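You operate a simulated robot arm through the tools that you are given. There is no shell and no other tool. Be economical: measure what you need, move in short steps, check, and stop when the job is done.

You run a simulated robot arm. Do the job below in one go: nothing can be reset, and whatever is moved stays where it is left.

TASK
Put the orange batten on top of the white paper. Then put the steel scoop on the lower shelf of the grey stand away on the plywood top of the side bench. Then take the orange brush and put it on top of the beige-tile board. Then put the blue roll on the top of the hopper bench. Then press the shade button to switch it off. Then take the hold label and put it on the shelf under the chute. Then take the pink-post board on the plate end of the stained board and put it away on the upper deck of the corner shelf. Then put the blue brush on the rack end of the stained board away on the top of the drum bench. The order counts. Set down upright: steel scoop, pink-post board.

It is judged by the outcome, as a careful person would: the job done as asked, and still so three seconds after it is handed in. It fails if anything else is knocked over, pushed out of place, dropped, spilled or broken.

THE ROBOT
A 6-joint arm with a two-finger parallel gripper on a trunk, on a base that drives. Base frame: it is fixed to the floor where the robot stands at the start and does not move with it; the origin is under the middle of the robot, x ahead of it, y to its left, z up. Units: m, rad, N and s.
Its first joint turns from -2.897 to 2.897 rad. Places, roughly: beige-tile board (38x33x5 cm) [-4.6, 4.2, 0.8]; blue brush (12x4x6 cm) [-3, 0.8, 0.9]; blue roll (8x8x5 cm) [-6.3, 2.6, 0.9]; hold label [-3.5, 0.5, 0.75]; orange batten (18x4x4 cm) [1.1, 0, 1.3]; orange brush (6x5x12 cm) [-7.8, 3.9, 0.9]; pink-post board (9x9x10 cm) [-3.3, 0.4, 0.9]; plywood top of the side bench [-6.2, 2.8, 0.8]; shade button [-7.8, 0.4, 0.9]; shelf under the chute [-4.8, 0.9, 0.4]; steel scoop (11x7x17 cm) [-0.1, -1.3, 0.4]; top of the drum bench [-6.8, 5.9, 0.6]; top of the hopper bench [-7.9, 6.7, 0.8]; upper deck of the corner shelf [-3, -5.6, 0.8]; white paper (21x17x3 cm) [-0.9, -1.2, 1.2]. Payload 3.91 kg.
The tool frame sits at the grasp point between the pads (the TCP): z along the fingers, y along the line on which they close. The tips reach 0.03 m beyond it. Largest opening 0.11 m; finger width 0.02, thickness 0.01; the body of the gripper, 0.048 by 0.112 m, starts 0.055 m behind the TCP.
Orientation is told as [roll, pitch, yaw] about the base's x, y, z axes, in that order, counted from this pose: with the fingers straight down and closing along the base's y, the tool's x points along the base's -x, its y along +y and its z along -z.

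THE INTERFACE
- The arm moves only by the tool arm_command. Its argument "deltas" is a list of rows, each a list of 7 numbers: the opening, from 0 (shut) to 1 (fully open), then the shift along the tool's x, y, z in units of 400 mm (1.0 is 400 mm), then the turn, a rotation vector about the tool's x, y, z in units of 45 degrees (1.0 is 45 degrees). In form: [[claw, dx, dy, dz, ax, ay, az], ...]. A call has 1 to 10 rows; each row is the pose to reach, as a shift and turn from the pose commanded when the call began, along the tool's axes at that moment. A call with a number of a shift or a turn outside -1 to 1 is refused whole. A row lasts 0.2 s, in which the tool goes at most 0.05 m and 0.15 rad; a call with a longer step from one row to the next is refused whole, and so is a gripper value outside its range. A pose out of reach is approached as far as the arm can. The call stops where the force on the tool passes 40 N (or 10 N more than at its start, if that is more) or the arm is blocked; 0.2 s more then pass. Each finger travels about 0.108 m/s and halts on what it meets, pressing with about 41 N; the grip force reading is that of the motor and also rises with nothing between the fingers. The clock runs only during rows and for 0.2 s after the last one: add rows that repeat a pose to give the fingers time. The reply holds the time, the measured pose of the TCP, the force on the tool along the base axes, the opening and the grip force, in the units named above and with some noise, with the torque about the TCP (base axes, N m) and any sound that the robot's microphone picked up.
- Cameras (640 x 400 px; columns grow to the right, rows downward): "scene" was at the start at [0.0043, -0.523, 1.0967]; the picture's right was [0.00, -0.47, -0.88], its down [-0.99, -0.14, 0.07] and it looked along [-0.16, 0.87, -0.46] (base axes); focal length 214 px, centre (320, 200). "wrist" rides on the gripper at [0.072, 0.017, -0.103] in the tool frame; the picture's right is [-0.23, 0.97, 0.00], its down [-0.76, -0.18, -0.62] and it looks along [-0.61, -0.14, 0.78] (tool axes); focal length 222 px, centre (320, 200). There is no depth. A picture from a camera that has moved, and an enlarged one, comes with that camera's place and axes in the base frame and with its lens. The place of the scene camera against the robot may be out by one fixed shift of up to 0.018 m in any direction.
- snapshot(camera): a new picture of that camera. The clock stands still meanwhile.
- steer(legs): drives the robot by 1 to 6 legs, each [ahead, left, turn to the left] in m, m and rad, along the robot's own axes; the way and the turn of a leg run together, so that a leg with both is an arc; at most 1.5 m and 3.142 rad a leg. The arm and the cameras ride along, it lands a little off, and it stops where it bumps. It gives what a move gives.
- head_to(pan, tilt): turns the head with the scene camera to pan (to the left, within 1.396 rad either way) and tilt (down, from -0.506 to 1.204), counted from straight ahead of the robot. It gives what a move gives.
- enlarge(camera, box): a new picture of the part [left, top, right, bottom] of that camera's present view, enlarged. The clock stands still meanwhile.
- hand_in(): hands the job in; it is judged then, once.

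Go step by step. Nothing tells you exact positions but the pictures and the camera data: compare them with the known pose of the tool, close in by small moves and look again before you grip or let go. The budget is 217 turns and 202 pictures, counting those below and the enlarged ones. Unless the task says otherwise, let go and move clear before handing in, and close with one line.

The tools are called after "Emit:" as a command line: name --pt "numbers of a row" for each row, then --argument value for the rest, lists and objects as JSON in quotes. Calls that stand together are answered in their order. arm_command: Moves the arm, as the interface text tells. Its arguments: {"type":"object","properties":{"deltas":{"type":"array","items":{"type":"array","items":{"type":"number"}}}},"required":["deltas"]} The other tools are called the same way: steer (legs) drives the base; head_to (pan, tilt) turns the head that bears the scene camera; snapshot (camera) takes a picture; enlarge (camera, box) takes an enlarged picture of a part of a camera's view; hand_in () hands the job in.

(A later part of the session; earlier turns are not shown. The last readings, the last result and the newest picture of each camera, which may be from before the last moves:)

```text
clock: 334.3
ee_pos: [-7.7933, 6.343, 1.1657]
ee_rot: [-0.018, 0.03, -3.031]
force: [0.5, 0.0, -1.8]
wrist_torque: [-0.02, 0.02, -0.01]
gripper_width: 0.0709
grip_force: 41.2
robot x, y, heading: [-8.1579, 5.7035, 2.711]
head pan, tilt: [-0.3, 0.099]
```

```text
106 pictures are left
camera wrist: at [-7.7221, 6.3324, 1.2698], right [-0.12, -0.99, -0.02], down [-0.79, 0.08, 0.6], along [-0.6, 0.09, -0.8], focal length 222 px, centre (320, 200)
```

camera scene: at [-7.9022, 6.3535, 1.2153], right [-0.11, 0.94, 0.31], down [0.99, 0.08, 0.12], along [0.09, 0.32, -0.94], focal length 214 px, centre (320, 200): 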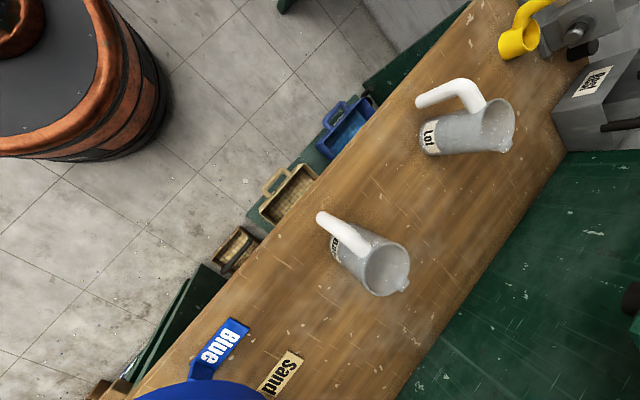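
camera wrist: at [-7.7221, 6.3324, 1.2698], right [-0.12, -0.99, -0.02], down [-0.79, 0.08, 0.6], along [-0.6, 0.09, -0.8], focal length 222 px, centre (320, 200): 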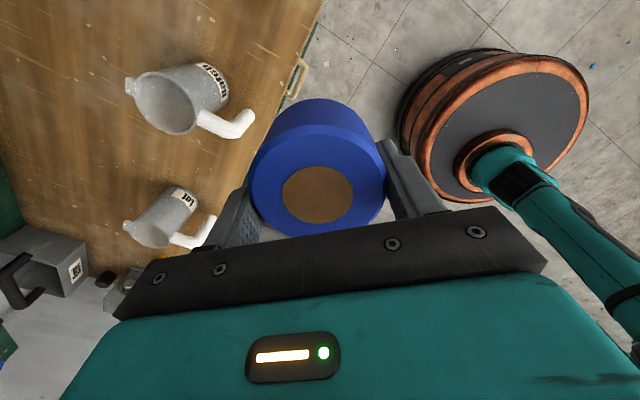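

The gap between the two mugs, near (-7.90,6.67), is free. I'll move closer, then swing the roll over it, turning the tool so the camera head points back toward me.

Emit:
steer --legs '[[-0.047, -0.245, 0]]'

Emit:
arm_command --pt "0.3 -0.074 -0.047 0.02 0 0 -0.149" --pt "0.3 -0.148 -0.0945 0.04 0 0 -0.298" --pt "0.3 -0.222 -0.142 0.06 0 0 -0.447" --pt "0.3 -0.296 -0.189 0.08 0 0 -0.596" --pt "0.3 -0.37 -0.236 0.1 0 0 -0.745" --pt "0.3 -0.444 -0.2835 0.12 0 0 -0.9" --pt "0.3 -0.518 -0.331 0.14 0 0 -0.95" --pt "0.3 -0.592 -0.378 0.16 0 0 -1.0" --pt "0.3 -0.592 -0.378 0.16 0 0 -1.0"

Emit:
head_to --pan 0 --tilt 0.4

Emit:
snapshot --camera "scene"

Emit:
snapshot --camera "wrist"

```text
clock: 336.1
ee_pos: [-7.6458, 6.5449, 1.1657]
ee_rot: [-0.019, 0.029, -3.031]
force: [-0.8, -1.5, -0.1]
wrist_torque: [-0.02, 0.0, 0.01]
gripper_width: 0.071
grip_force: 41.1
robot x, y, heading: [-8.0113, 5.9057, 2.706]
head pan, tilt: [-0.3, 0.099]
```

```text
clock: 337.8
ee_pos: [-7.8561, 6.6497, 1.1072]
ee_rot: [0.008, 0.035, -2.301]
force: [4.2, -8.0, 0.0]
wrist_torque: [0.91, 0.43, -0.74]
gripper_width: 0.071
grip_force: 40.8
robot x, y, heading: [-8.0083, 5.9047, 2.704]
head pan, tilt: [-0.3, 0.099]
stopped in row 8: the force on the tool passed its limit at 57 N (the readings are from after the stop); the commanded pose is now the measured one
```

```text
clock: 338.6
ee_pos: [-7.8571, 6.6496, 1.1079]
ee_rot: [0.01, 0.035, -2.301]
force: [10.9, -10.8, 2.2]
wrist_torque: [1.48, 1.11, -1.42]
gripper_width: 0.071
grip_force: 41.2
robot x, y, heading: [-8.0096, 5.9047, 2.709]
head pan, tilt: [0.0, 0.4]
```

```text
105 pictures are left
camera scene: at [-7.9113, 6.5888, 1.1528], right [-0.74, 0.67, -0.01], down [0.6, 0.68, 0.42], along [0.29, 0.31, -0.91], focal length 214 px, centre (320, 200)
```

scene: 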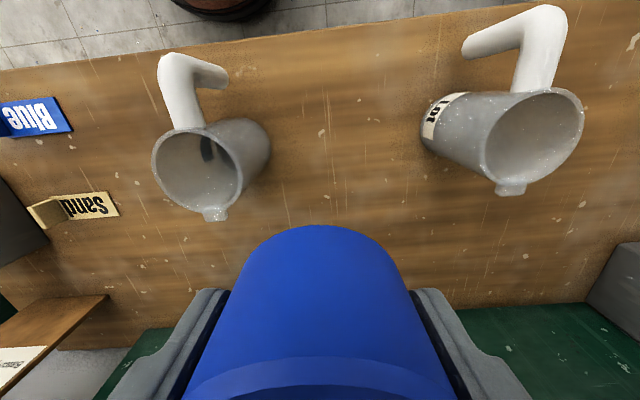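

```text
104 pictures are left
camera wrist: at [-7.799, 6.6894, 1.213], right [0.57, -0.82, 0.0], down [-0.66, -0.46, 0.59], along [-0.49, -0.34, -0.8], focal length 222 px, centre (320, 200)
```

wrist: 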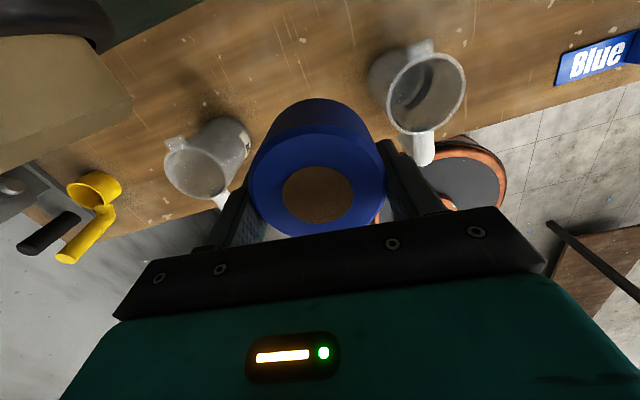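

Something (probably a hopper box) touched the hand. I'll back off 5 cm toward the bench front and check the force.

Emit:
arm_command --pt "0.3 -0.06 -0.01 0 0 0 0" --pt "0.3 -0.11 -0.015 0 0 0 0" --pt "0.3 -0.11 -0.015 0 0 0 0"

Emit:
head_to --pan -1.1 --tilt 0.7

Emit:
snapshot --camera "scene"

Emit:
head_to --pan 1.1 --tilt 0.7

Emit:
snapshot --camera "scene"

```text
clock: 339.4
ee_pos: [-7.8923, 6.6231, 1.1064]
ee_rot: [0.008, 0.035, -2.298]
force: [-0.5, 0.3, -1.4]
wrist_torque: [0.03, 0.04, 0.01]
gripper_width: 0.0708
grip_force: 41.0
robot x, y, heading: [-8.0132, 5.9046, 2.706]
head pan, tilt: [0.0, 0.4]
```

```text
clock: 340.7
ee_pos: [-7.8923, 6.6222, 1.106]
ee_rot: [0.01, 0.034, -2.298]
force: [0.7, 0.6, -2.1]
wrist_torque: [0.0, 0.02, 0.01]
gripper_width: 0.071
grip_force: 40.6
robot x, y, heading: [-8.0124, 5.9008, 2.707]
head pan, tilt: [-1.1, 0.7]
```

```text
103 pictures are left
camera scene: at [-7.9869, 6.6308, 1.2052], right [-0.37, 0.28, 0.89], down [0.93, 0.18, 0.32], along [-0.07, 0.94, -0.33], focal length 214 px, centre (320, 200)
```

scene: 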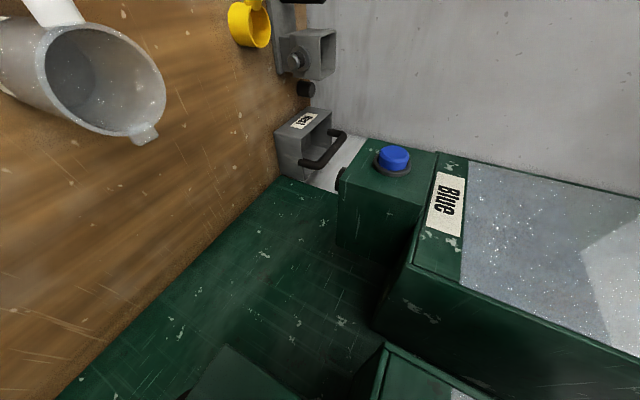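

```text
clock: 342.8
ee_pos: [-7.8917, 6.6218, 1.107]
ee_rot: [0.009, 0.035, -2.299]
force: [1.2, -0.4, -1.2]
wrist_torque: [0.0, -0.02, 0.01]
gripper_width: 0.0708
grip_force: 41.3
robot x, y, heading: [-8.0094, 5.9055, 2.702]
head pan, tilt: [1.1, 0.7]
```

```text
102 pictures are left
camera scene: at [-7.874, 6.5301, 1.2065], right [-0.31, 0.32, -0.89], down [0.07, 0.95, 0.31], along [0.95, 0.03, -0.32], focal length 214 px, centre (320, 200)
```

scene: 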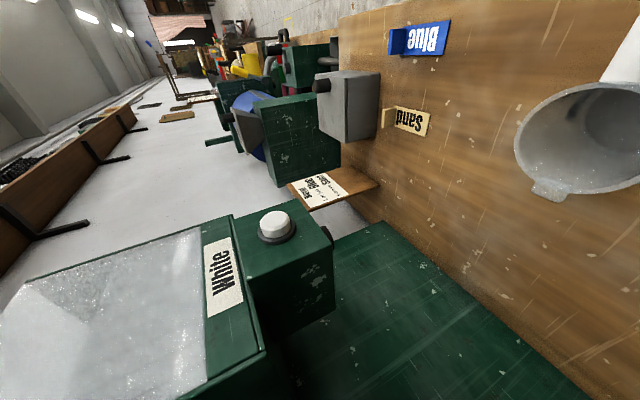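

Free again; the box sits clear now. Lowering the roll.

Emit:
arm_command --pt "0.3 0 0 0.1 0 0 0" --pt "0.3 0 0 0.2 0 0 0" --pt "0.3 0 0 0.3 0 0 0" --pt "0.3 0 0 0.4 0 0 0" --pt "0.3 0 0 0.48 0 0 0" --pt "0.3 0 0 0.48 0 0 0"

Emit:
head_to --pan 0 --tilt 0.3

Emit:
snapshot --camera "scene"

Emit:
snapshot --camera "wrist"

```text
clock: 344.2
ee_pos: [-7.8833, 6.6246, 0.914]
ee_rot: [0.009, 0.036, -2.301]
force: [-0.9, 1.0, -2.3]
wrist_torque: [-0.03, 0.01, 0.0]
gripper_width: 0.0712
grip_force: 40.1
robot x, y, heading: [-8.008, 5.9068, 2.708]
head pan, tilt: [1.1, 0.7]
```

```text
clock: 345.5
ee_pos: [-7.8842, 6.6244, 0.9146]
ee_rot: [0.009, 0.035, -2.3]
force: [0.6, -0.4, -0.3]
wrist_torque: [0.01, -0.01, 0.01]
gripper_width: 0.071
grip_force: 41.3
robot x, y, heading: [-8.0138, 5.9067, 2.708]
head pan, tilt: [0.0, 0.3]
```

```text
101 pictures are left
camera scene: at [-7.9448, 6.5568, 0.9582], right [-0.75, 0.67, -0.01], down [0.63, 0.71, 0.33], along [0.23, 0.24, -0.94], focal length 214 px, centre (320, 200)
```

scene: 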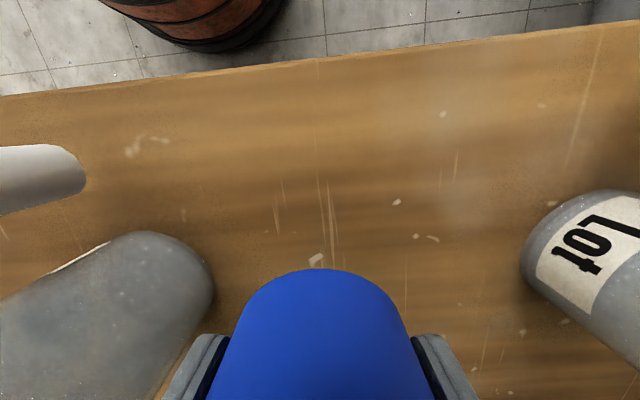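

```text
100 pictures are left
camera wrist: at [-7.8267, 6.6646, 1.0193], right [0.58, -0.82, 0.0], down [-0.66, -0.46, 0.59], along [-0.49, -0.34, -0.8], focal length 222 px, centre (320, 200)
```

wrist: 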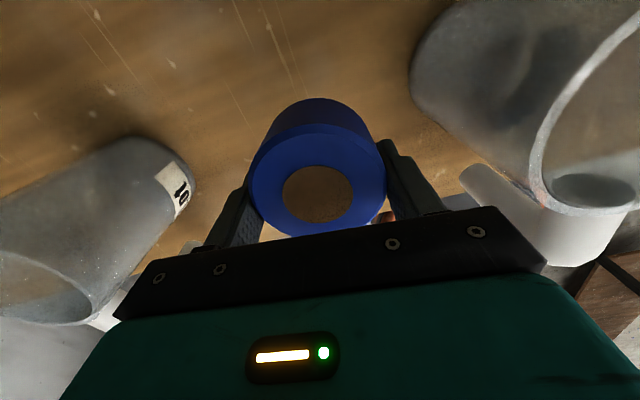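

The left finger is closer to one mug; shift 2 cm away, then lower to contact.

Emit:
arm_command --pt "0.3 0 -0.05 0 0 0 0" --pt "0.3 0 -0.05 0.05 0 0 0" --pt "0.3 0 -0.05 0.07 0 0 0" --pt "0.3 0 -0.05 0.08 0 0 0" --pt "0.3 0 -0.05 0.09 0 0 0" --pt "0.3 0 -0.05 0.1 0 0 0" --pt "0.3 0 -0.05 0.11 0 0 0" --pt "0.3 0 -0.05 0.12 0 0 0" --pt "0.3 0 -0.05 0.13 0 0 0" --pt "0.3 0 -0.05 0.14 0 0 0"

Emit:
arm_command --pt "0.3 0 0 0.008 0 0 0" --pt "0.3 0 0 0.016 0 0 0" --pt "0.3 0 0 0.024 0 0 0" --pt "0.3 0 0 0.032 0 0 0" --pt "0.3 0 0 0.04 0 0 0" --pt "0.3 0 0 0.048 0 0 0" --pt "0.3 0 0 0.056 0 0 0" --pt "0.3 0 0 0.064 0 0 0"

```text
clock: 347.7
ee_pos: [-7.899, 6.6401, 0.8578]
ee_rot: [0.01, 0.035, -2.298]
force: [-0.7, -0.8, -1.4]
wrist_torque: [-0.02, 0.02, 0.0]
gripper_width: 0.0708
grip_force: 40.9
robot x, y, heading: [-8.013, 5.9042, 2.705]
head pan, tilt: [0.0, 0.3]
```

```text
clock: 348.4
ee_pos: [-7.8967, 6.6401, 0.8543]
ee_rot: [0.004, 0.041, -2.301]
force: [-1.2, 1.1, 8.8]
wrist_torque: [0.17, 0.28, -0.01]
gripper_width: 0.0711
grip_force: 40.8
robot x, y, heading: [-8.0114, 5.9057, 2.706]
head pan, tilt: [0.0, 0.3]
stopped in row 3: the force on the tool passed its limit at 41 N (the readings are from after the stop); the commanded pose is now the measured one
```

Contact at 0.854. Opening modestly and rising.

Emit:
arm_command --pt "0.78 0 0 0 0 0 0" --pt "0.78 0 0 0 0 0 0" --pt "0.78 0 0 -0.05 0 0 0" --pt "0.78 0 0 -0.15 0 0 0" --pt "0.78 0 0 -0.25 0 0 0" --pt "0.78 0 0 -0.35 0 0 0" --pt "0.78 0 0 -0.45 0 0 0" --pt "0.78 0 0 -0.55 0 0 0"

Emit:
snapshot --camera "scene"

Emit:
snapshot --camera "wrist"

```text
clock: 350.2
ee_pos: [-7.9029, 6.6337, 1.073]
ee_rot: [0.006, 0.041, -2.301]
force: [-0.5, 0.5, -1.1]
wrist_torque: [-0.02, 0.03, 0.01]
gripper_width: 0.0855
grip_force: 0.1
robot x, y, heading: [-8.0113, 5.9045, 2.705]
head pan, tilt: [0.0, 0.3]
```

```text
99 pictures are left
camera scene: at [-7.9648, 6.5666, 1.1165], right [-0.75, 0.67, -0.01], down [0.63, 0.7, 0.33], along [0.23, 0.24, -0.94], focal length 214 px, centre (320, 200)
```

scene: 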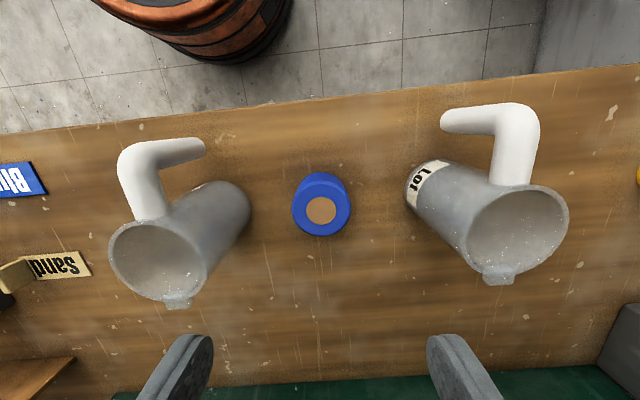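

```text
98 pictures are left
camera wrist: at [-7.8466, 6.6739, 1.1785], right [0.57, -0.82, 0.0], down [-0.66, -0.47, 0.59], along [-0.49, -0.34, -0.81], focal length 222 px, centre (320, 200)
```

wrist: 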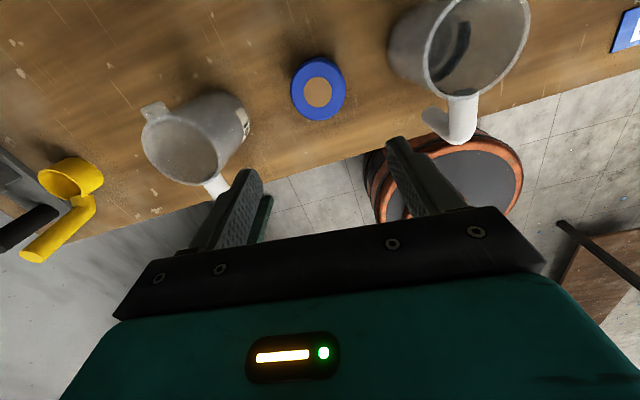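

The roll stands on the hopper bench. Next the shade button near (-7.8,0.4); I back off, tuck the arm along the travel direction and drive to the corridor.

Emit:
steer --legs '[[0.062, 0.328, 0], [0, 0, 1.1], [-0.321, 1.093, 0], [-0.321, 1.093, 0], [0, 0, 1.57]]'

Emit:
head_to --pan 0 --tilt -0.5

Emit:
snapshot --camera "scene"

Emit:
snapshot --camera "wrist"

```text
clock: 369.8
ee_pos: [-6.7766, 3.6913, 1.0728]
ee_rot: [0.005, 0.04, 0.39]
force: [-0.4, -0.3, -0.1]
wrist_torque: [0.0, -0.03, 0.02]
gripper_width: 0.086
grip_force: 0.0
robot x, y, heading: [-6.3632, 4.3018, -0.887]
head pan, tilt: [0.0, 0.3]
```

```text
clock: 370.9
ee_pos: [-6.7773, 3.6917, 1.0719]
ee_rot: [0.006, 0.04, 0.39]
force: [1.0, 0.0, 0.0]
wrist_torque: [-0.03, -0.02, -0.01]
gripper_width: 0.0861
grip_force: 0.0
robot x, y, heading: [-6.3582, 4.3013, -0.891]
head pan, tilt: [0.0, -0.499]
```

```text
97 pictures are left
camera scene: at [-6.6406, 3.7439, 1.14], right [0.38, -0.93, -0.01], down [-0.83, -0.34, -0.44], along [0.41, 0.17, -0.9], focal length 214 px, centre (320, 200)
```

scene: 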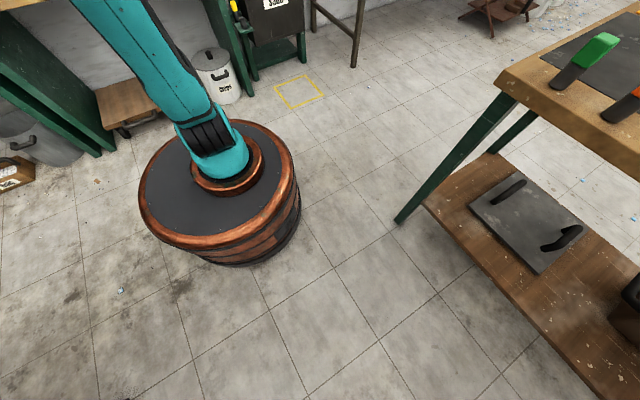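

```text
96 pictures are left
camera wrist: at [-6.8464, 3.6805, 1.1786], right [-0.16, 0.99, 0.0], down [0.8, 0.13, 0.59], along [0.58, 0.09, -0.81], focal length 222 px, centre (320, 200)
```

wrist: 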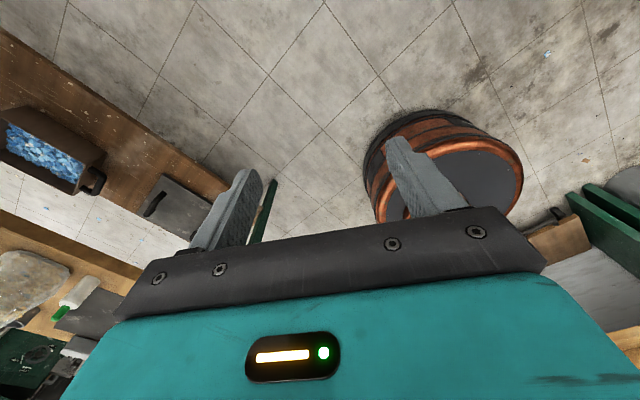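

The corridor between the side bench and long table is clear. Driving down it partway, then looking ahead.

Emit:
steer --legs '[[0.396, -1.44, 0]]'

Emit:
head_to --pan 1.2 --tilt 0.3

Emit:
snapshot --camera "scene"

Emit:
head_to --pan -1.2 --tilt 0.4

Emit:
snapshot --camera "scene"

```text
clock: 378.4
ee_pos: [-7.6926, 2.4911, 1.0729]
ee_rot: [0.006, 0.039, 0.363]
force: [0.7, 1.0, -0.6]
wrist_torque: [-0.01, 0.01, 0.01]
gripper_width: 0.0857
grip_force: 0.0
robot x, y, heading: [-7.2583, 3.0899, -0.915]
head pan, tilt: [0.0, -0.499]
```

```text
clock: 379.8
ee_pos: [-7.6902, 2.4911, 1.0728]
ee_rot: [0.005, 0.041, 0.364]
force: [-0.7, 0.0, 0.2]
wrist_torque: [0.01, 0.03, 0.02]
gripper_width: 0.0858
grip_force: 0.0
robot x, y, heading: [-7.2577, 3.0915, -0.912]
head pan, tilt: [1.201, 0.3]
```

```text
95 pictures are left
camera scene: at [-7.6462, 2.5971, 1.1765], right [0.09, -0.35, -0.93], down [-0.79, -0.59, 0.14], along [-0.61, 0.72, -0.33], focal length 214 px, centre (320, 200)
```

scene: 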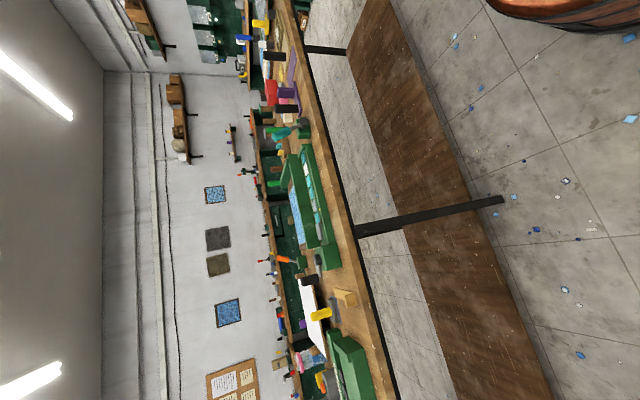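

```text
clock: 382.0
ee_pos: [-7.6908, 2.4917, 1.0718]
ee_rot: [0.005, 0.04, 0.363]
force: [0.1, -0.4, 0.3]
wrist_torque: [0.0, 0.02, 0.01]
gripper_width: 0.0856
grip_force: 0.1
robot x, y, heading: [-7.2624, 3.0884, -0.919]
head pan, tilt: [-1.201, 0.4]
```

```text
94 pictures are left
camera scene: at [-7.5934, 2.4317, 1.1762], right [0.17, -0.33, 0.93], down [-0.98, 0.01, 0.18], along [-0.07, -0.94, -0.32], focal length 214 px, centre (320, 200)
```

scene: 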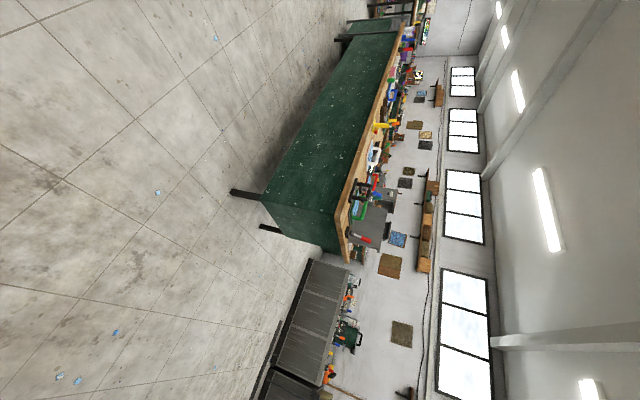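

The shade button should be near the close end of the green counter. Enlarging there.

Emit:
enlarge --camera "scene" --box '[300, 130, 460, 290]'

```text
2.50 times, centred on (380, 210) of scene
camera zoom: at [-7.5934, 2.4317, 1.1762], right [0.17, -0.33, 0.93], down [-0.98, 0.01, 0.18], along [-0.07, -0.94, -0.32], focal length 536 px, centre (170, 175)
```

zoom: 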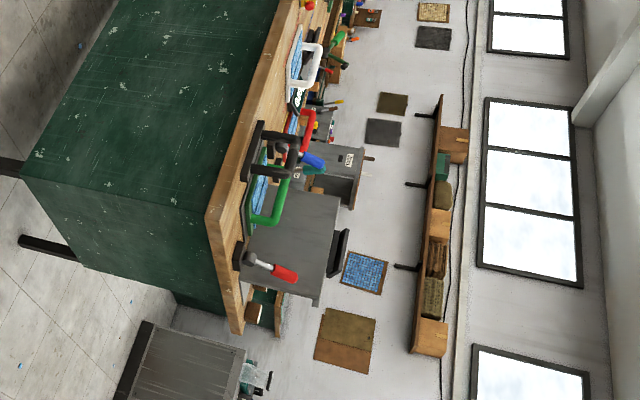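

The counter's near end has grey boxes with levers. I'll drive closer and look along it.

Emit:
steer --legs '[[0.27, -1.0, 0]]'

Emit:
head_to --pan -0.6 --tilt -0.5

Emit:
snapshot --camera "scene"

Emit:
head_to --pan -1.2 --tilt -0.1

Emit:
snapshot --camera "scene"

```text
clock: 387.3
ee_pos: [-8.2984, 1.6587, 1.0731]
ee_rot: [0.005, 0.04, 0.373]
force: [0.0, 0.3, 0.0]
wrist_torque: [0.03, 0.01, 0.01]
gripper_width: 0.0857
grip_force: 0.0
robot x, y, heading: [-7.8719, 2.264, -0.903]
head pan, tilt: [-1.201, 0.4]
```

```text
clock: 388.5
ee_pos: [-8.2979, 1.6582, 1.0739]
ee_rot: [0.004, 0.039, 0.375]
force: [0.6, 0.0, 0.1]
wrist_torque: [-0.02, 0.02, 0.01]
gripper_width: 0.0857
grip_force: 0.0
robot x, y, heading: [-7.8746, 2.2596, -0.904]
head pan, tilt: [-0.6, -0.499]
```

```text
92 pictures are left
camera scene: at [-8.1474, 1.6728, 1.1516], right [0.32, -0.76, 0.56], down [-0.73, -0.58, -0.36], along [0.6, -0.3, -0.75], focal length 214 px, centre (320, 200)
```

scene: 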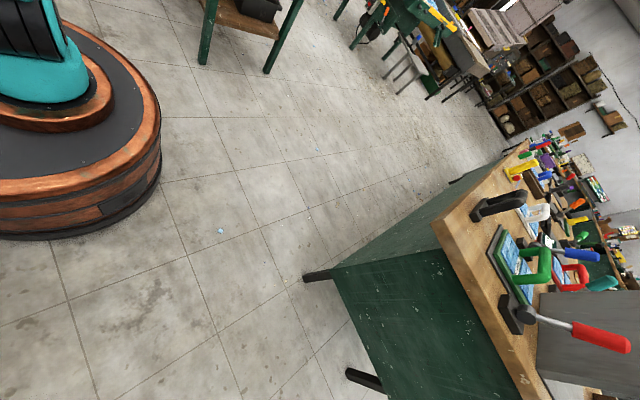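

```text
clock: 389.5
ee_pos: [-8.2985, 1.6584, 1.0731]
ee_rot: [0.005, 0.039, 0.373]
force: [0.1, -0.5, 1.1]
wrist_torque: [0.01, 0.03, -0.01]
gripper_width: 0.0858
grip_force: 0.1
robot x, y, heading: [-7.8753, 2.2624, -0.907]
head pan, tilt: [-1.201, -0.099]
```

```text
91 pictures are left
camera scene: at [-8.1597, 1.6214, 1.1764], right [0.17, -0.33, 0.93], down [-0.89, -0.45, 0.0], along [0.42, -0.83, -0.37], focal length 214 px, centre (320, 200)
```

scene: 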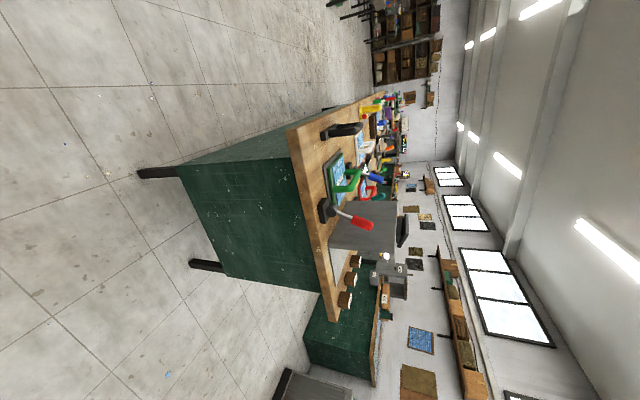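

Emit:
enlarge --camera "scene" --box '[300, 150, 460, 330]'

```text
2.22 times, centred on (380, 240) of scene
camera zoom: at [-8.1597, 1.6214, 1.1764], right [0.17, -0.33, 0.93], down [-0.89, -0.45, 0.0], along [0.42, -0.83, -0.37], focal length 477 px, centre (187, 111)
```

zoom: 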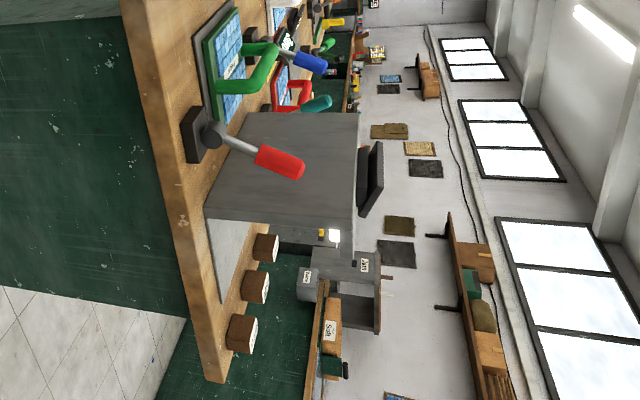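

Emit:
enlarge --camera "scene" --box '[365, 215, 415, 265]'

Emit:
enlarge --camera "scene" --box '[325, 235, 385, 315]'

```text
8.00 times, centred on (390, 240) of scene
camera zoom: at [-8.1597, 1.6214, 1.1764], right [0.17, -0.33, 0.93], down [-0.89, -0.45, 0.0], along [0.42, -0.83, -0.37], focal length 1716 px, centre (-240, -120)
```

zoom: 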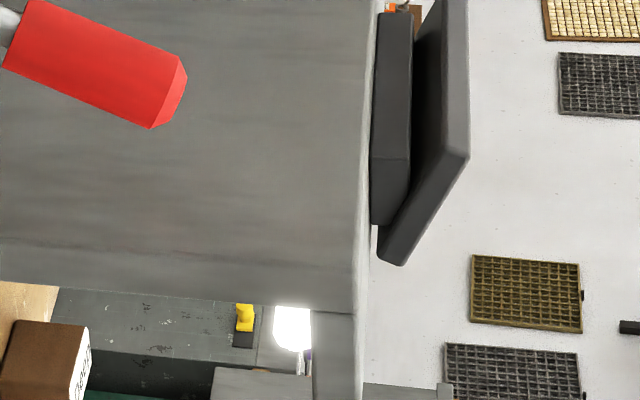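

```text
5.00 times, centred on (355, 275) of scene
camera zoom: at [-8.1597, 1.6214, 1.1764], right [0.17, -0.33, 0.93], down [-0.89, -0.45, 0.0], along [0.42, -0.83, -0.37], focal length 1072 px, centre (145, -175)
```

zoom: 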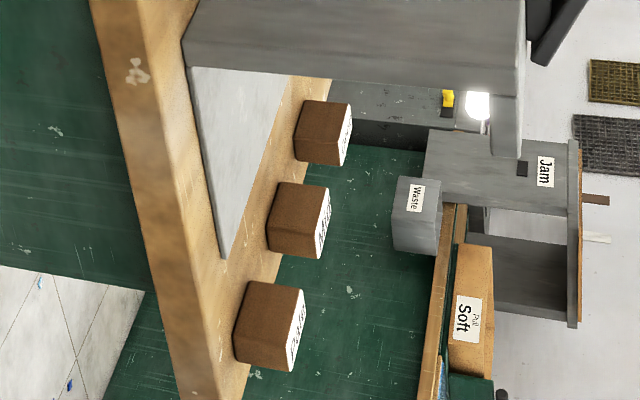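

The grey booth opens to the west, with a lamp inside. I'll move forward past the counter's end and look into it.

Emit:
steer --legs '[[0.08, -0.29, 0]]'

Emit:
head_to --pan -1.0 --tilt -0.4

Emit:
snapshot --camera "scene"

```text
clock: 391.6
ee_pos: [-8.4851, 1.4142, 1.0727]
ee_rot: [0.006, 0.041, 0.37]
force: [-0.8, 0.6, 0.1]
wrist_torque: [-0.01, 0.0, 0.02]
gripper_width: 0.0858
grip_force: 0.0
robot x, y, heading: [-8.0603, 2.0126, -0.907]
head pan, tilt: [-1.201, -0.099]
```

```text
clock: 392.4
ee_pos: [-8.4843, 1.4144, 1.0732]
ee_rot: [0.005, 0.041, 0.369]
force: [0.1, 0.4, 0.7]
wrist_torque: [0.01, 0.0, -0.04]
gripper_width: 0.0857
grip_force: 0.0
robot x, y, heading: [-8.0592, 2.016, -0.905]
head pan, tilt: [-1.0, -0.4]
```

```text
87 pictures are left
camera scene: at [-8.3313, 1.4042, 1.1675], right [0.23, -0.5, 0.84], down [-0.75, -0.64, -0.17], along [0.62, -0.59, -0.52], focal length 214 px, centre (320, 200)
```

scene: 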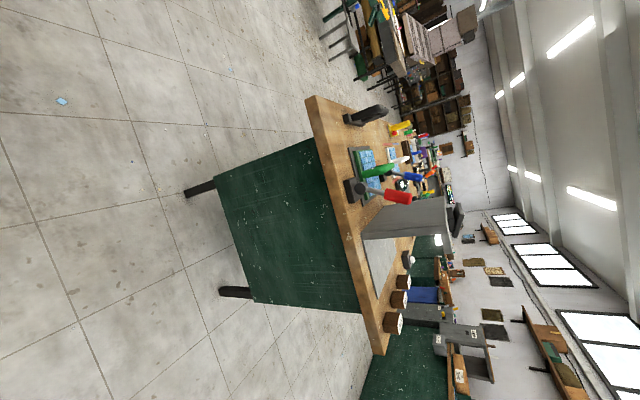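

Emit:
enlarge --camera "scene" --box '[350, 190, 480, 320]'

```text
3.08 times, centred on (415, 255) of scene
camera zoom: at [-8.3313, 1.4042, 1.1675], right [0.23, -0.5, 0.84], down [-0.75, -0.64, -0.17], along [0.62, -0.59, -0.52], focal length 660 px, centre (28, 31)
```

zoom: 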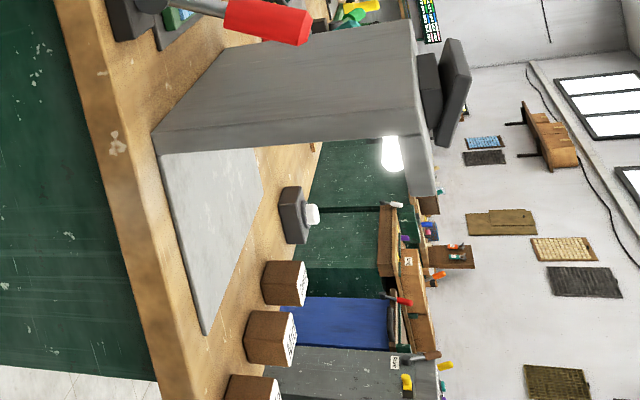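

I see it: a dark box with a white push button on the counter's back at about (-7.79,0.37,0.95), behind the booth. I need to know the free floor at the counter's west end.

Emit:
head_to --pan -0.75 --tilt 0.45

Emit:
snapshot --camera "scene"

```text
clock: 393.6
ee_pos: [-8.4848, 1.4148, 1.0724]
ee_rot: [0.006, 0.04, 0.371]
force: [0.2, -0.2, -0.5]
wrist_torque: [-0.02, -0.02, 0.01]
gripper_width: 0.0858
grip_force: 0.1
robot x, y, heading: [-8.0584, 2.0171, -0.91]
head pan, tilt: [-0.75, 0.45]
```

```text
85 pictures are left
camera scene: at [-8.4015, 1.376, 1.1429], right [0.29, -0.68, 0.68], down [-0.93, -0.05, 0.36], along [-0.21, -0.74, -0.64], focal length 214 px, centre (320, 200)
```

scene: 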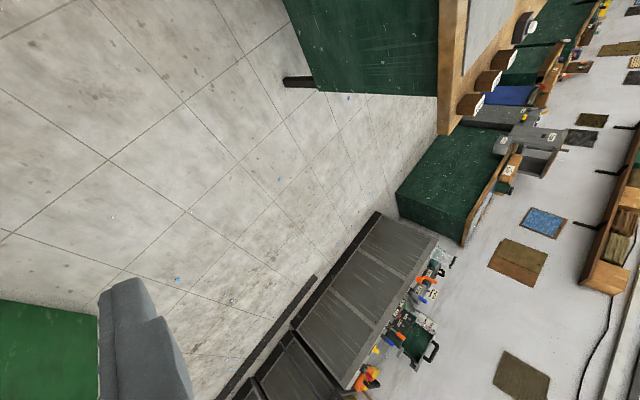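

The floor behind the counter is open and the button is near the counter's back edge, so I'll go around behind it and turn the arm back toward it.

Emit:
steer --legs '[[0.29, -0.98, 0], [0.29, -0.98, 0], [0, 0, -1.57], [0, 0, -1.57]]'

Emit:
head_to --pan 1.0 --tilt 0.3

Emit:
snapshot --camera "scene"

Emit:
head_to --pan -1.0 --tilt 0.3

Emit:
snapshot --camera "scene"

```text
clock: 411.5
ee_pos: [-8.8008, 0.9196, 1.0738]
ee_rot: [0.007, 0.039, -2.809]
force: [0.9, 0.1, 0.5]
wrist_torque: [0.0, 0.04, 0.0]
gripper_width: 0.086
grip_force: 0.0
robot x, y, heading: [-9.2517, 0.3361, 2.194]
head pan, tilt: [-0.75, 0.45]
```

```text
clock: 413.3
ee_pos: [-8.8016, 0.9197, 1.0731]
ee_rot: [0.006, 0.04, -2.809]
force: [-0.6, 0.0, -0.7]
wrist_torque: [0.01, 0.01, -0.05]
gripper_width: 0.0857
grip_force: 0.0
robot x, y, heading: [-9.2503, 0.3368, 2.193]
head pan, tilt: [1.0, 0.3]
```

```text
84 pictures are left
camera scene: at [-8.8625, 0.813, 1.1598], right [-0.14, 0.52, -0.84], down [0.82, 0.54, 0.2], along [0.56, -0.66, -0.5], focal length 214 px, centre (320, 200)
```

scene: 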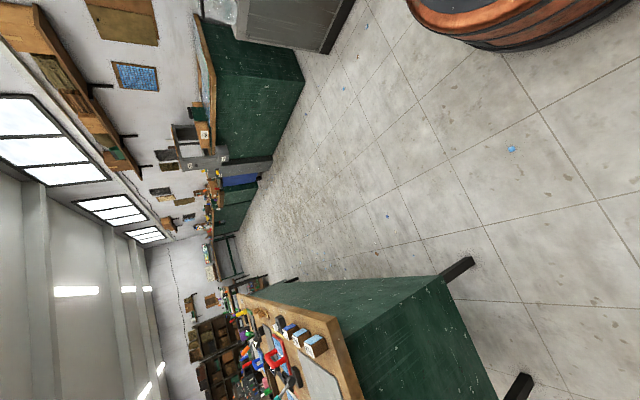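

```text
clock: 415.2
ee_pos: [-8.8025, 0.9202, 1.0724]
ee_rot: [0.006, 0.04, -2.809]
force: [-0.1, -0.3, 0.4]
wrist_torque: [-0.03, 0.0, 0.03]
gripper_width: 0.0858
grip_force: 0.1
robot x, y, heading: [-9.2525, 0.3365, 2.189]
head pan, tilt: [-1.0, 0.3]
```

```text
83 pictures are left
camera scene: at [-8.9135, 0.9616, 1.159], right [-0.21, 0.5, 0.84], down [0.98, 0.07, 0.2], along [0.04, 0.86, -0.51], focal length 214 px, centre (320, 200)
```

scene: 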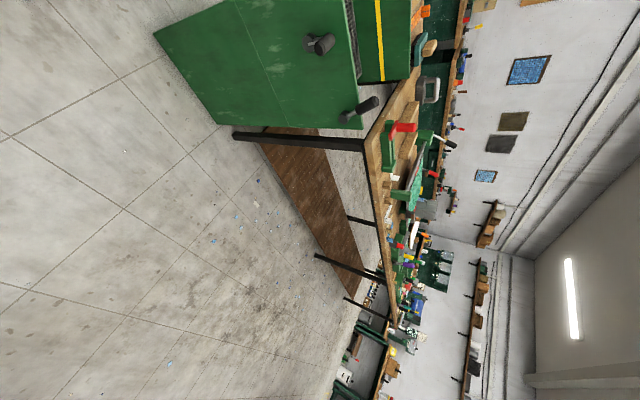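

The corridor behind the counter is clear. Driving along it to stand behind the button.

Emit:
steer --legs '[[-1.1, -0.306, 0]]'

Emit:
arm_command --pt "0.3 0 0 0 0 0 -0.18" --pt "0.0 0 0 0 0 0 -0.36" --pt "0.0 0 0 0 0 0 -0.54" --pt "0.0 0 0 0 0 0 -0.72"

Emit:
arm_command --pt "0 0 0 0 0 0.18 0" --pt "0 0 0 0 0 0.36 0" --pt "0 0 0 0 0 0.54 0" --pt "0 0 0 0 0 0.72 0" --pt "0 0 0 0 0 0.9 0" --pt "0 0 0 0 0 1.0 0"

Emit:
snapshot --camera "wrist"

Emit:
head_to --pan 0 --tilt 1.0

Emit:
snapshot --camera "scene"

```text
clock: 421.1
ee_pos: [-7.9077, 0.1888, 1.0733]
ee_rot: [0.005, 0.039, -2.82]
force: [-0.3, -0.3, 0.0]
wrist_torque: [0.01, 0.0, 0.03]
gripper_width: 0.0859
grip_force: 0.0
robot x, y, heading: [-8.3641, -0.3919, 2.188]
head pan, tilt: [-1.0, 0.3]
```

```text
clock: 422.1
ee_pos: [-7.9078, 0.1894, 1.0739]
ee_rot: [0.019, 0.038, -2.442]
force: [-0.6, -0.2, 0.4]
wrist_torque: [0.03, 0.01, 0.03]
gripper_width: 0.0
grip_force: 37.8
out of reach, approached as far as the arm can: row 4
robot x, y, heading: [-8.3632, -0.3889, 2.183]
head pan, tilt: [-1.0, 0.3]
```

```text
clock: 423.5
ee_pos: [-7.9076, 0.1902, 1.0728]
ee_rot: [0.03, 0.822, -2.421]
force: [-0.4, -0.8, 0.6]
wrist_torque: [-0.03, 0.02, 0.01]
gripper_width: 0.0
grip_force: 37.0
robot x, y, heading: [-8.3616, -0.3893, 2.183]
head pan, tilt: [-1.0, 0.3]
```

```text
82 pictures are left
camera wrist: at [-7.919, 0.1607, 1.1956], right [0.51, -0.85, -0.15], down [-0.86, -0.49, -0.14], along [0.04, 0.2, -0.98], focal length 222 px, centre (320, 200)
```

wrist: 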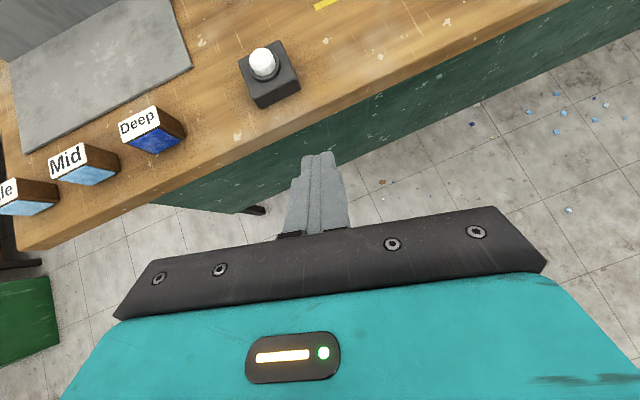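

```text
clock: 424.8
ee_pos: [-7.9064, 0.1898, 1.0722]
ee_rot: [0.029, 0.821, -2.422]
force: [0.3, -0.2, -0.2]
wrist_torque: [0.01, 0.0, 0.0]
gripper_width: 0.0
grip_force: 38.0
robot x, y, heading: [-8.3614, -0.3929, 2.181]
head pan, tilt: [0.0, 1.0]
```

```text
81 pictures are left
camera scene: at [-7.9587, 0.1458, 1.1072], right [-0.64, 0.77, -0.02], down [-0.2, -0.14, 0.97], along [0.74, 0.63, 0.25], focal length 214 px, centre (320, 200)
```

scene: 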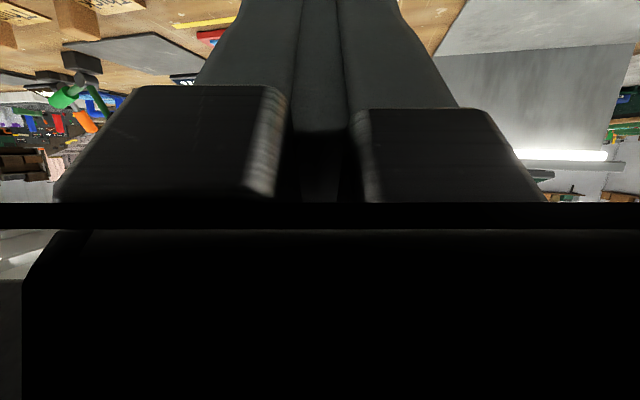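

The button cap is at about (-7.792,0.371,0.95), and the closed fingers point at it. Moving to 3 cm above it.

Emit:
arm_command --pt "0 0.042 -0.03 0.091 0 0 0" --pt "0 0.085 -0.06 0.182 0 0 0" --pt "0 0.127 -0.09 0.273 0 0 0" --pt "0 0.17 -0.12 0.364 0 0 0" --pt "0 0.212 -0.15 0.455 0 0 0" --pt "0 0.212 -0.15 0.455 0 0 0"

Emit:
snapshot --camera "wrist"

```text
clock: 426.2
ee_pos: [-7.7985, 0.3577, 1.009]
ee_rot: [0.03, 0.82, -2.422]
force: [-0.8, -0.4, 0.4]
wrist_torque: [0.01, -0.01, -0.01]
gripper_width: 0.0
grip_force: 37.3
robot x, y, heading: [-8.3649, -0.3926, 2.179]
head pan, tilt: [0.0, 1.0]
```

```text
80 pictures are left
camera wrist: at [-7.8108, 0.329, 1.1326], right [0.51, -0.85, -0.15], down [-0.86, -0.49, -0.14], along [0.04, 0.2, -0.98], focal length 222 px, centre (320, 200)
```

wrist: 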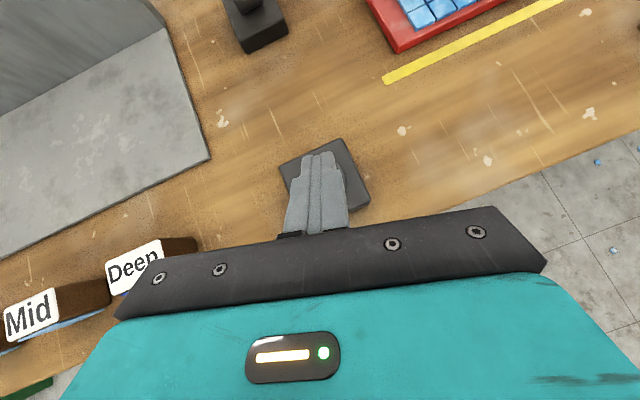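

Fingers are over the box. Shifting 1 cm and pressing down in small steps.

Emit:
arm_command --pt "0 0.015 -0.014 0.016 0 0 0" --pt "0 0.0 -0.014 0.03 0 0 0" --pt "0 -0.015 -0.014 0.044 0 0 0" --pt "0 -0.024 -0.014 0.053 0 0 0" --pt "0 -0.033 -0.014 0.061 0 0 0" --pt "0 -0.042 -0.014 0.07 0 0 0" --pt "0 -0.051 -0.014 0.078 0 0 0" --pt "0 -0.06 -0.014 0.087 0 0 0" --pt "0 -0.069 -0.014 0.095 0 0 0"

```text
clock: 428.3
ee_pos: [-7.7948, 0.3669, 0.9697]
ee_rot: [0.027, 0.831, -2.422]
force: [-2.4, -3.1, 14.7]
wrist_torque: [0.02, -0.11, 0.0]
gripper_width: 0.0
grip_force: 37.8
robot x, y, heading: [-8.363, -0.3928, 2.184]
head pan, tilt: [0.0, 1.0]
heard: click
stopped in row 9: the force on the tool passed its limit at 42 N (the readings are from after the stop); the commanded pose is now the measured one
```

A click was heard. I'll lift off and check that the lamp is out.

Emit:
arm_command --pt "0 0.06 0 -0.055 0 0 0" --pt "0 0.12 0 -0.15 0 0 0" --pt "0 0.12 0 -0.26 0 0 0" --pt "0 0.12 0 -0.36 0 0 0" --pt "0 0.12 0 -0.46 0 0 0"

Emit:
snapshot --camera "wrist"

Emit:
snapshot --camera "scene"

```text
clock: 429.5
ee_pos: [-7.8734, 0.3036, 1.1233]
ee_rot: [0.029, 0.827, -2.424]
force: [1.2, 0.2, -1.0]
wrist_torque: [0.04, 0.01, 0.02]
gripper_width: 0.0
grip_force: 37.8
robot x, y, heading: [-8.3589, -0.3914, 2.185]
head pan, tilt: [0.0, 1.0]
```

```text
79 pictures are left
camera wrist: at [-7.8866, 0.2748, 1.2469], right [0.51, -0.85, -0.15], down [-0.86, -0.49, -0.14], along [0.05, 0.2, -0.98], focal length 222 px, centre (320, 200)
```

wrist: 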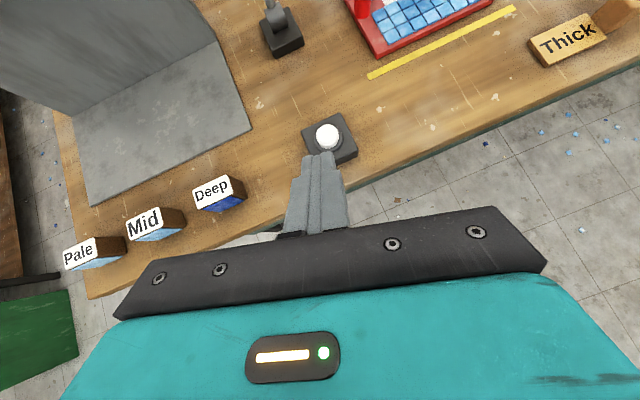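

```text
78 pictures are left
camera scene: at [-7.926, 0.2601, 1.1584], right [-0.64, 0.77, -0.02], down [-0.21, -0.15, 0.97], along [0.74, 0.63, 0.25], focal length 214 px, centre (320, 200)
```

scene: 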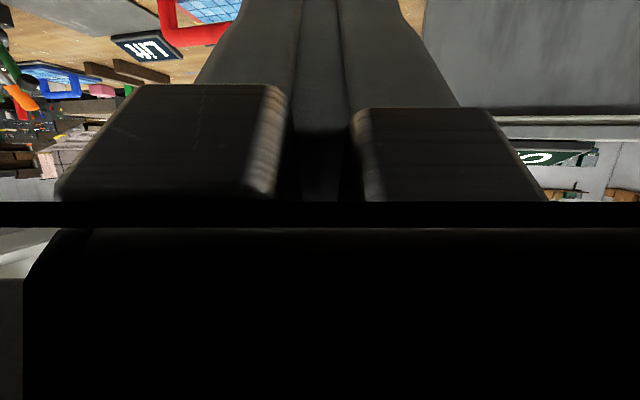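

The button clicked and the booth lamp is dark now. Next the hold label near (-3.5,0.5); I'll turn the arm along the corridor behind the counter and head east.

Emit:
steer --legs '[[0.02, 0.03, 0], [0, 0, -1.57], [0.458, -1.317, 0]]'

Emit:
head_to --pan 0.9 --tilt 0.9

Emit:
snapshot --camera "scene"

Emit:
snapshot --camera "wrist"

```text
clock: 440.8
ee_pos: [-6.5938, -1.711, 1.1253]
ee_rot: [0.027, 0.828, 2.262]
force: [-0.3, -0.4, -0.3]
wrist_torque: [-0.01, 0.02, 0.02]
gripper_width: 0.0002
grip_force: 37.5
robot x, y, heading: [-7.2718, -1.2044, 0.585]
head pan, tilt: [0.0, 1.0]
```

```text
clock: 441.9
ee_pos: [-6.5943, -1.7108, 1.124]
ee_rot: [0.027, 0.827, 2.261]
force: [0.4, 0.3, -0.3]
wrist_torque: [0.0, 0.0, -0.04]
gripper_width: 0.0
grip_force: 37.4
robot x, y, heading: [-7.276, -1.2065, 0.581]
head pan, tilt: [0.901, 0.901]
```

```text
77 pictures are left
camera scene: at [-6.6966, -1.6891, 1.1704], right [0.84, -0.07, -0.54], down [0.53, 0.34, 0.78], along [0.13, -0.94, 0.33], focal length 214 px, centre (320, 200)
```

scene: 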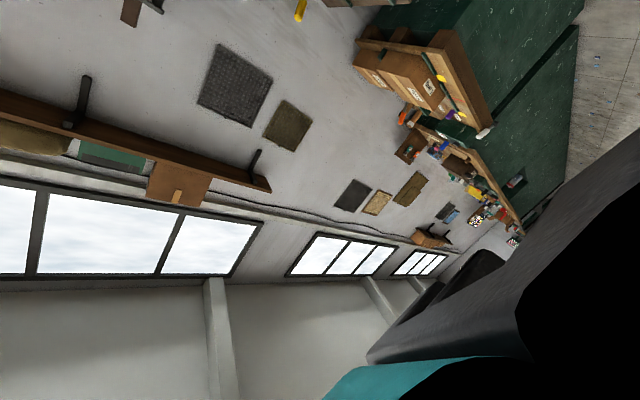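

```text
76 pictures are left
camera wrist: at [-6.6238, -1.6994, 1.2478], right [-0.86, -0.49, -0.15], down [-0.47, 0.87, -0.14], along [0.2, -0.05, -0.98], focal length 222 px, centre (320, 200)
```

wrist: 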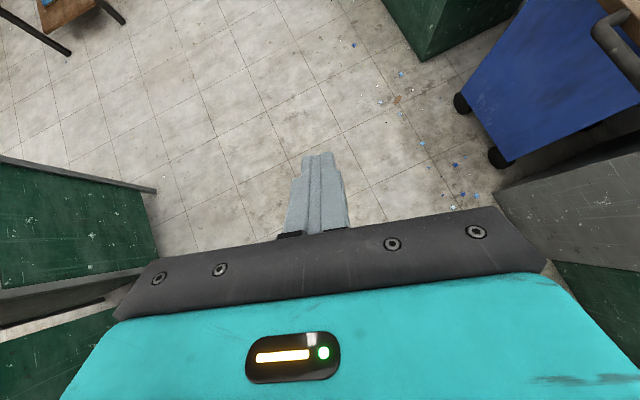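

The corridor opens between the counter's end and another table ahead. I'll retract the arm and set the tool vertical, then continue.

Emit:
arm_command --pt "0 -0.04 0.017 -0.058 0 -0.15 0" --pt "0 -0.08 0.034 -0.116 0 -0.3 0" --pt "0 -0.12 0.051 -0.174 0 -0.45 0" --pt "0 -0.16 0.069 -0.232 0 -0.6 0" --pt "0 -0.2 0.086 -0.29 0 -0.75 0" --pt "0 -0.24 0.103 -0.348 0 -0.9 0" --pt "0 -0.275 0.12 -0.405 0 -1.0 0"

Emit:
steer --legs '[[0.43, -1.05, 0], [0.43, -1.05, 0], [0, 0, 1.5]]'

Emit:
snapshot --camera "wrist"

Emit:
head_to --pan 0.0 --tilt 1.1

Emit:
snapshot --camera "scene"

```text
clock: 443.6
ee_pos: [-6.7518, -1.5881, 1.1546]
ee_rot: [0.019, 0.042, 2.241]
force: [0.6, 0.5, 0.0]
wrist_torque: [0.01, 0.02, -0.01]
gripper_width: 0.0
grip_force: 38.2
robot x, y, heading: [-7.2741, -1.1983, 0.586]
head pan, tilt: [0.901, 0.901]
```

```text
clock: 458.3
ee_pos: [-4.9726, -1.9872, 1.1538]
ee_rot: [0.02, 0.044, -2.555]
force: [-0.6, -0.1, -0.1]
wrist_torque: [0.05, 0.0, 0.01]
gripper_width: 0.0001
grip_force: 38.1
robot x, y, heading: [-5.4028, -2.4786, 2.071]
head pan, tilt: [0.901, 0.901]
```

```text
75 pictures are left
camera wrist: at [-4.9085, -1.9625, 1.26], right [0.35, -0.94, 0.01], down [-0.76, -0.28, 0.59], along [-0.55, -0.21, -0.81], focal length 222 px, centre (320, 200)
```

wrist: 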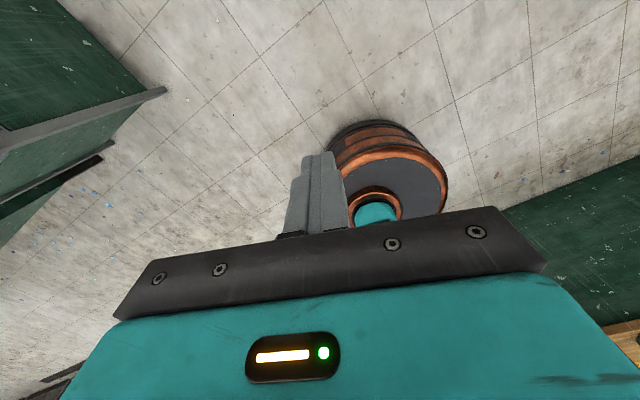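

```text
clock: 459.5
ee_pos: [-4.9719, -1.9864, 1.1541]
ee_rot: [0.018, 0.044, -2.556]
force: [-0.2, 0.2, -0.1]
wrist_torque: [0.0, -0.01, 0.01]
gripper_width: 0.0
grip_force: 37.6
robot x, y, heading: [-5.401, -2.4792, 2.069]
head pan, tilt: [0.0, 1.1]
```

```text
74 pictures are left
camera scene: at [-4.9945, -2.0021, 1.2305], right [-0.55, 0.83, -0.02], down [0.34, 0.24, 0.91], along [0.76, 0.49, -0.42], focal length 214 px, centre (320, 200)
```

scene: 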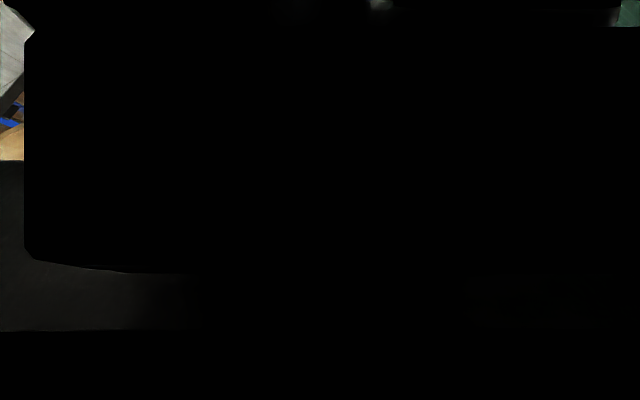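

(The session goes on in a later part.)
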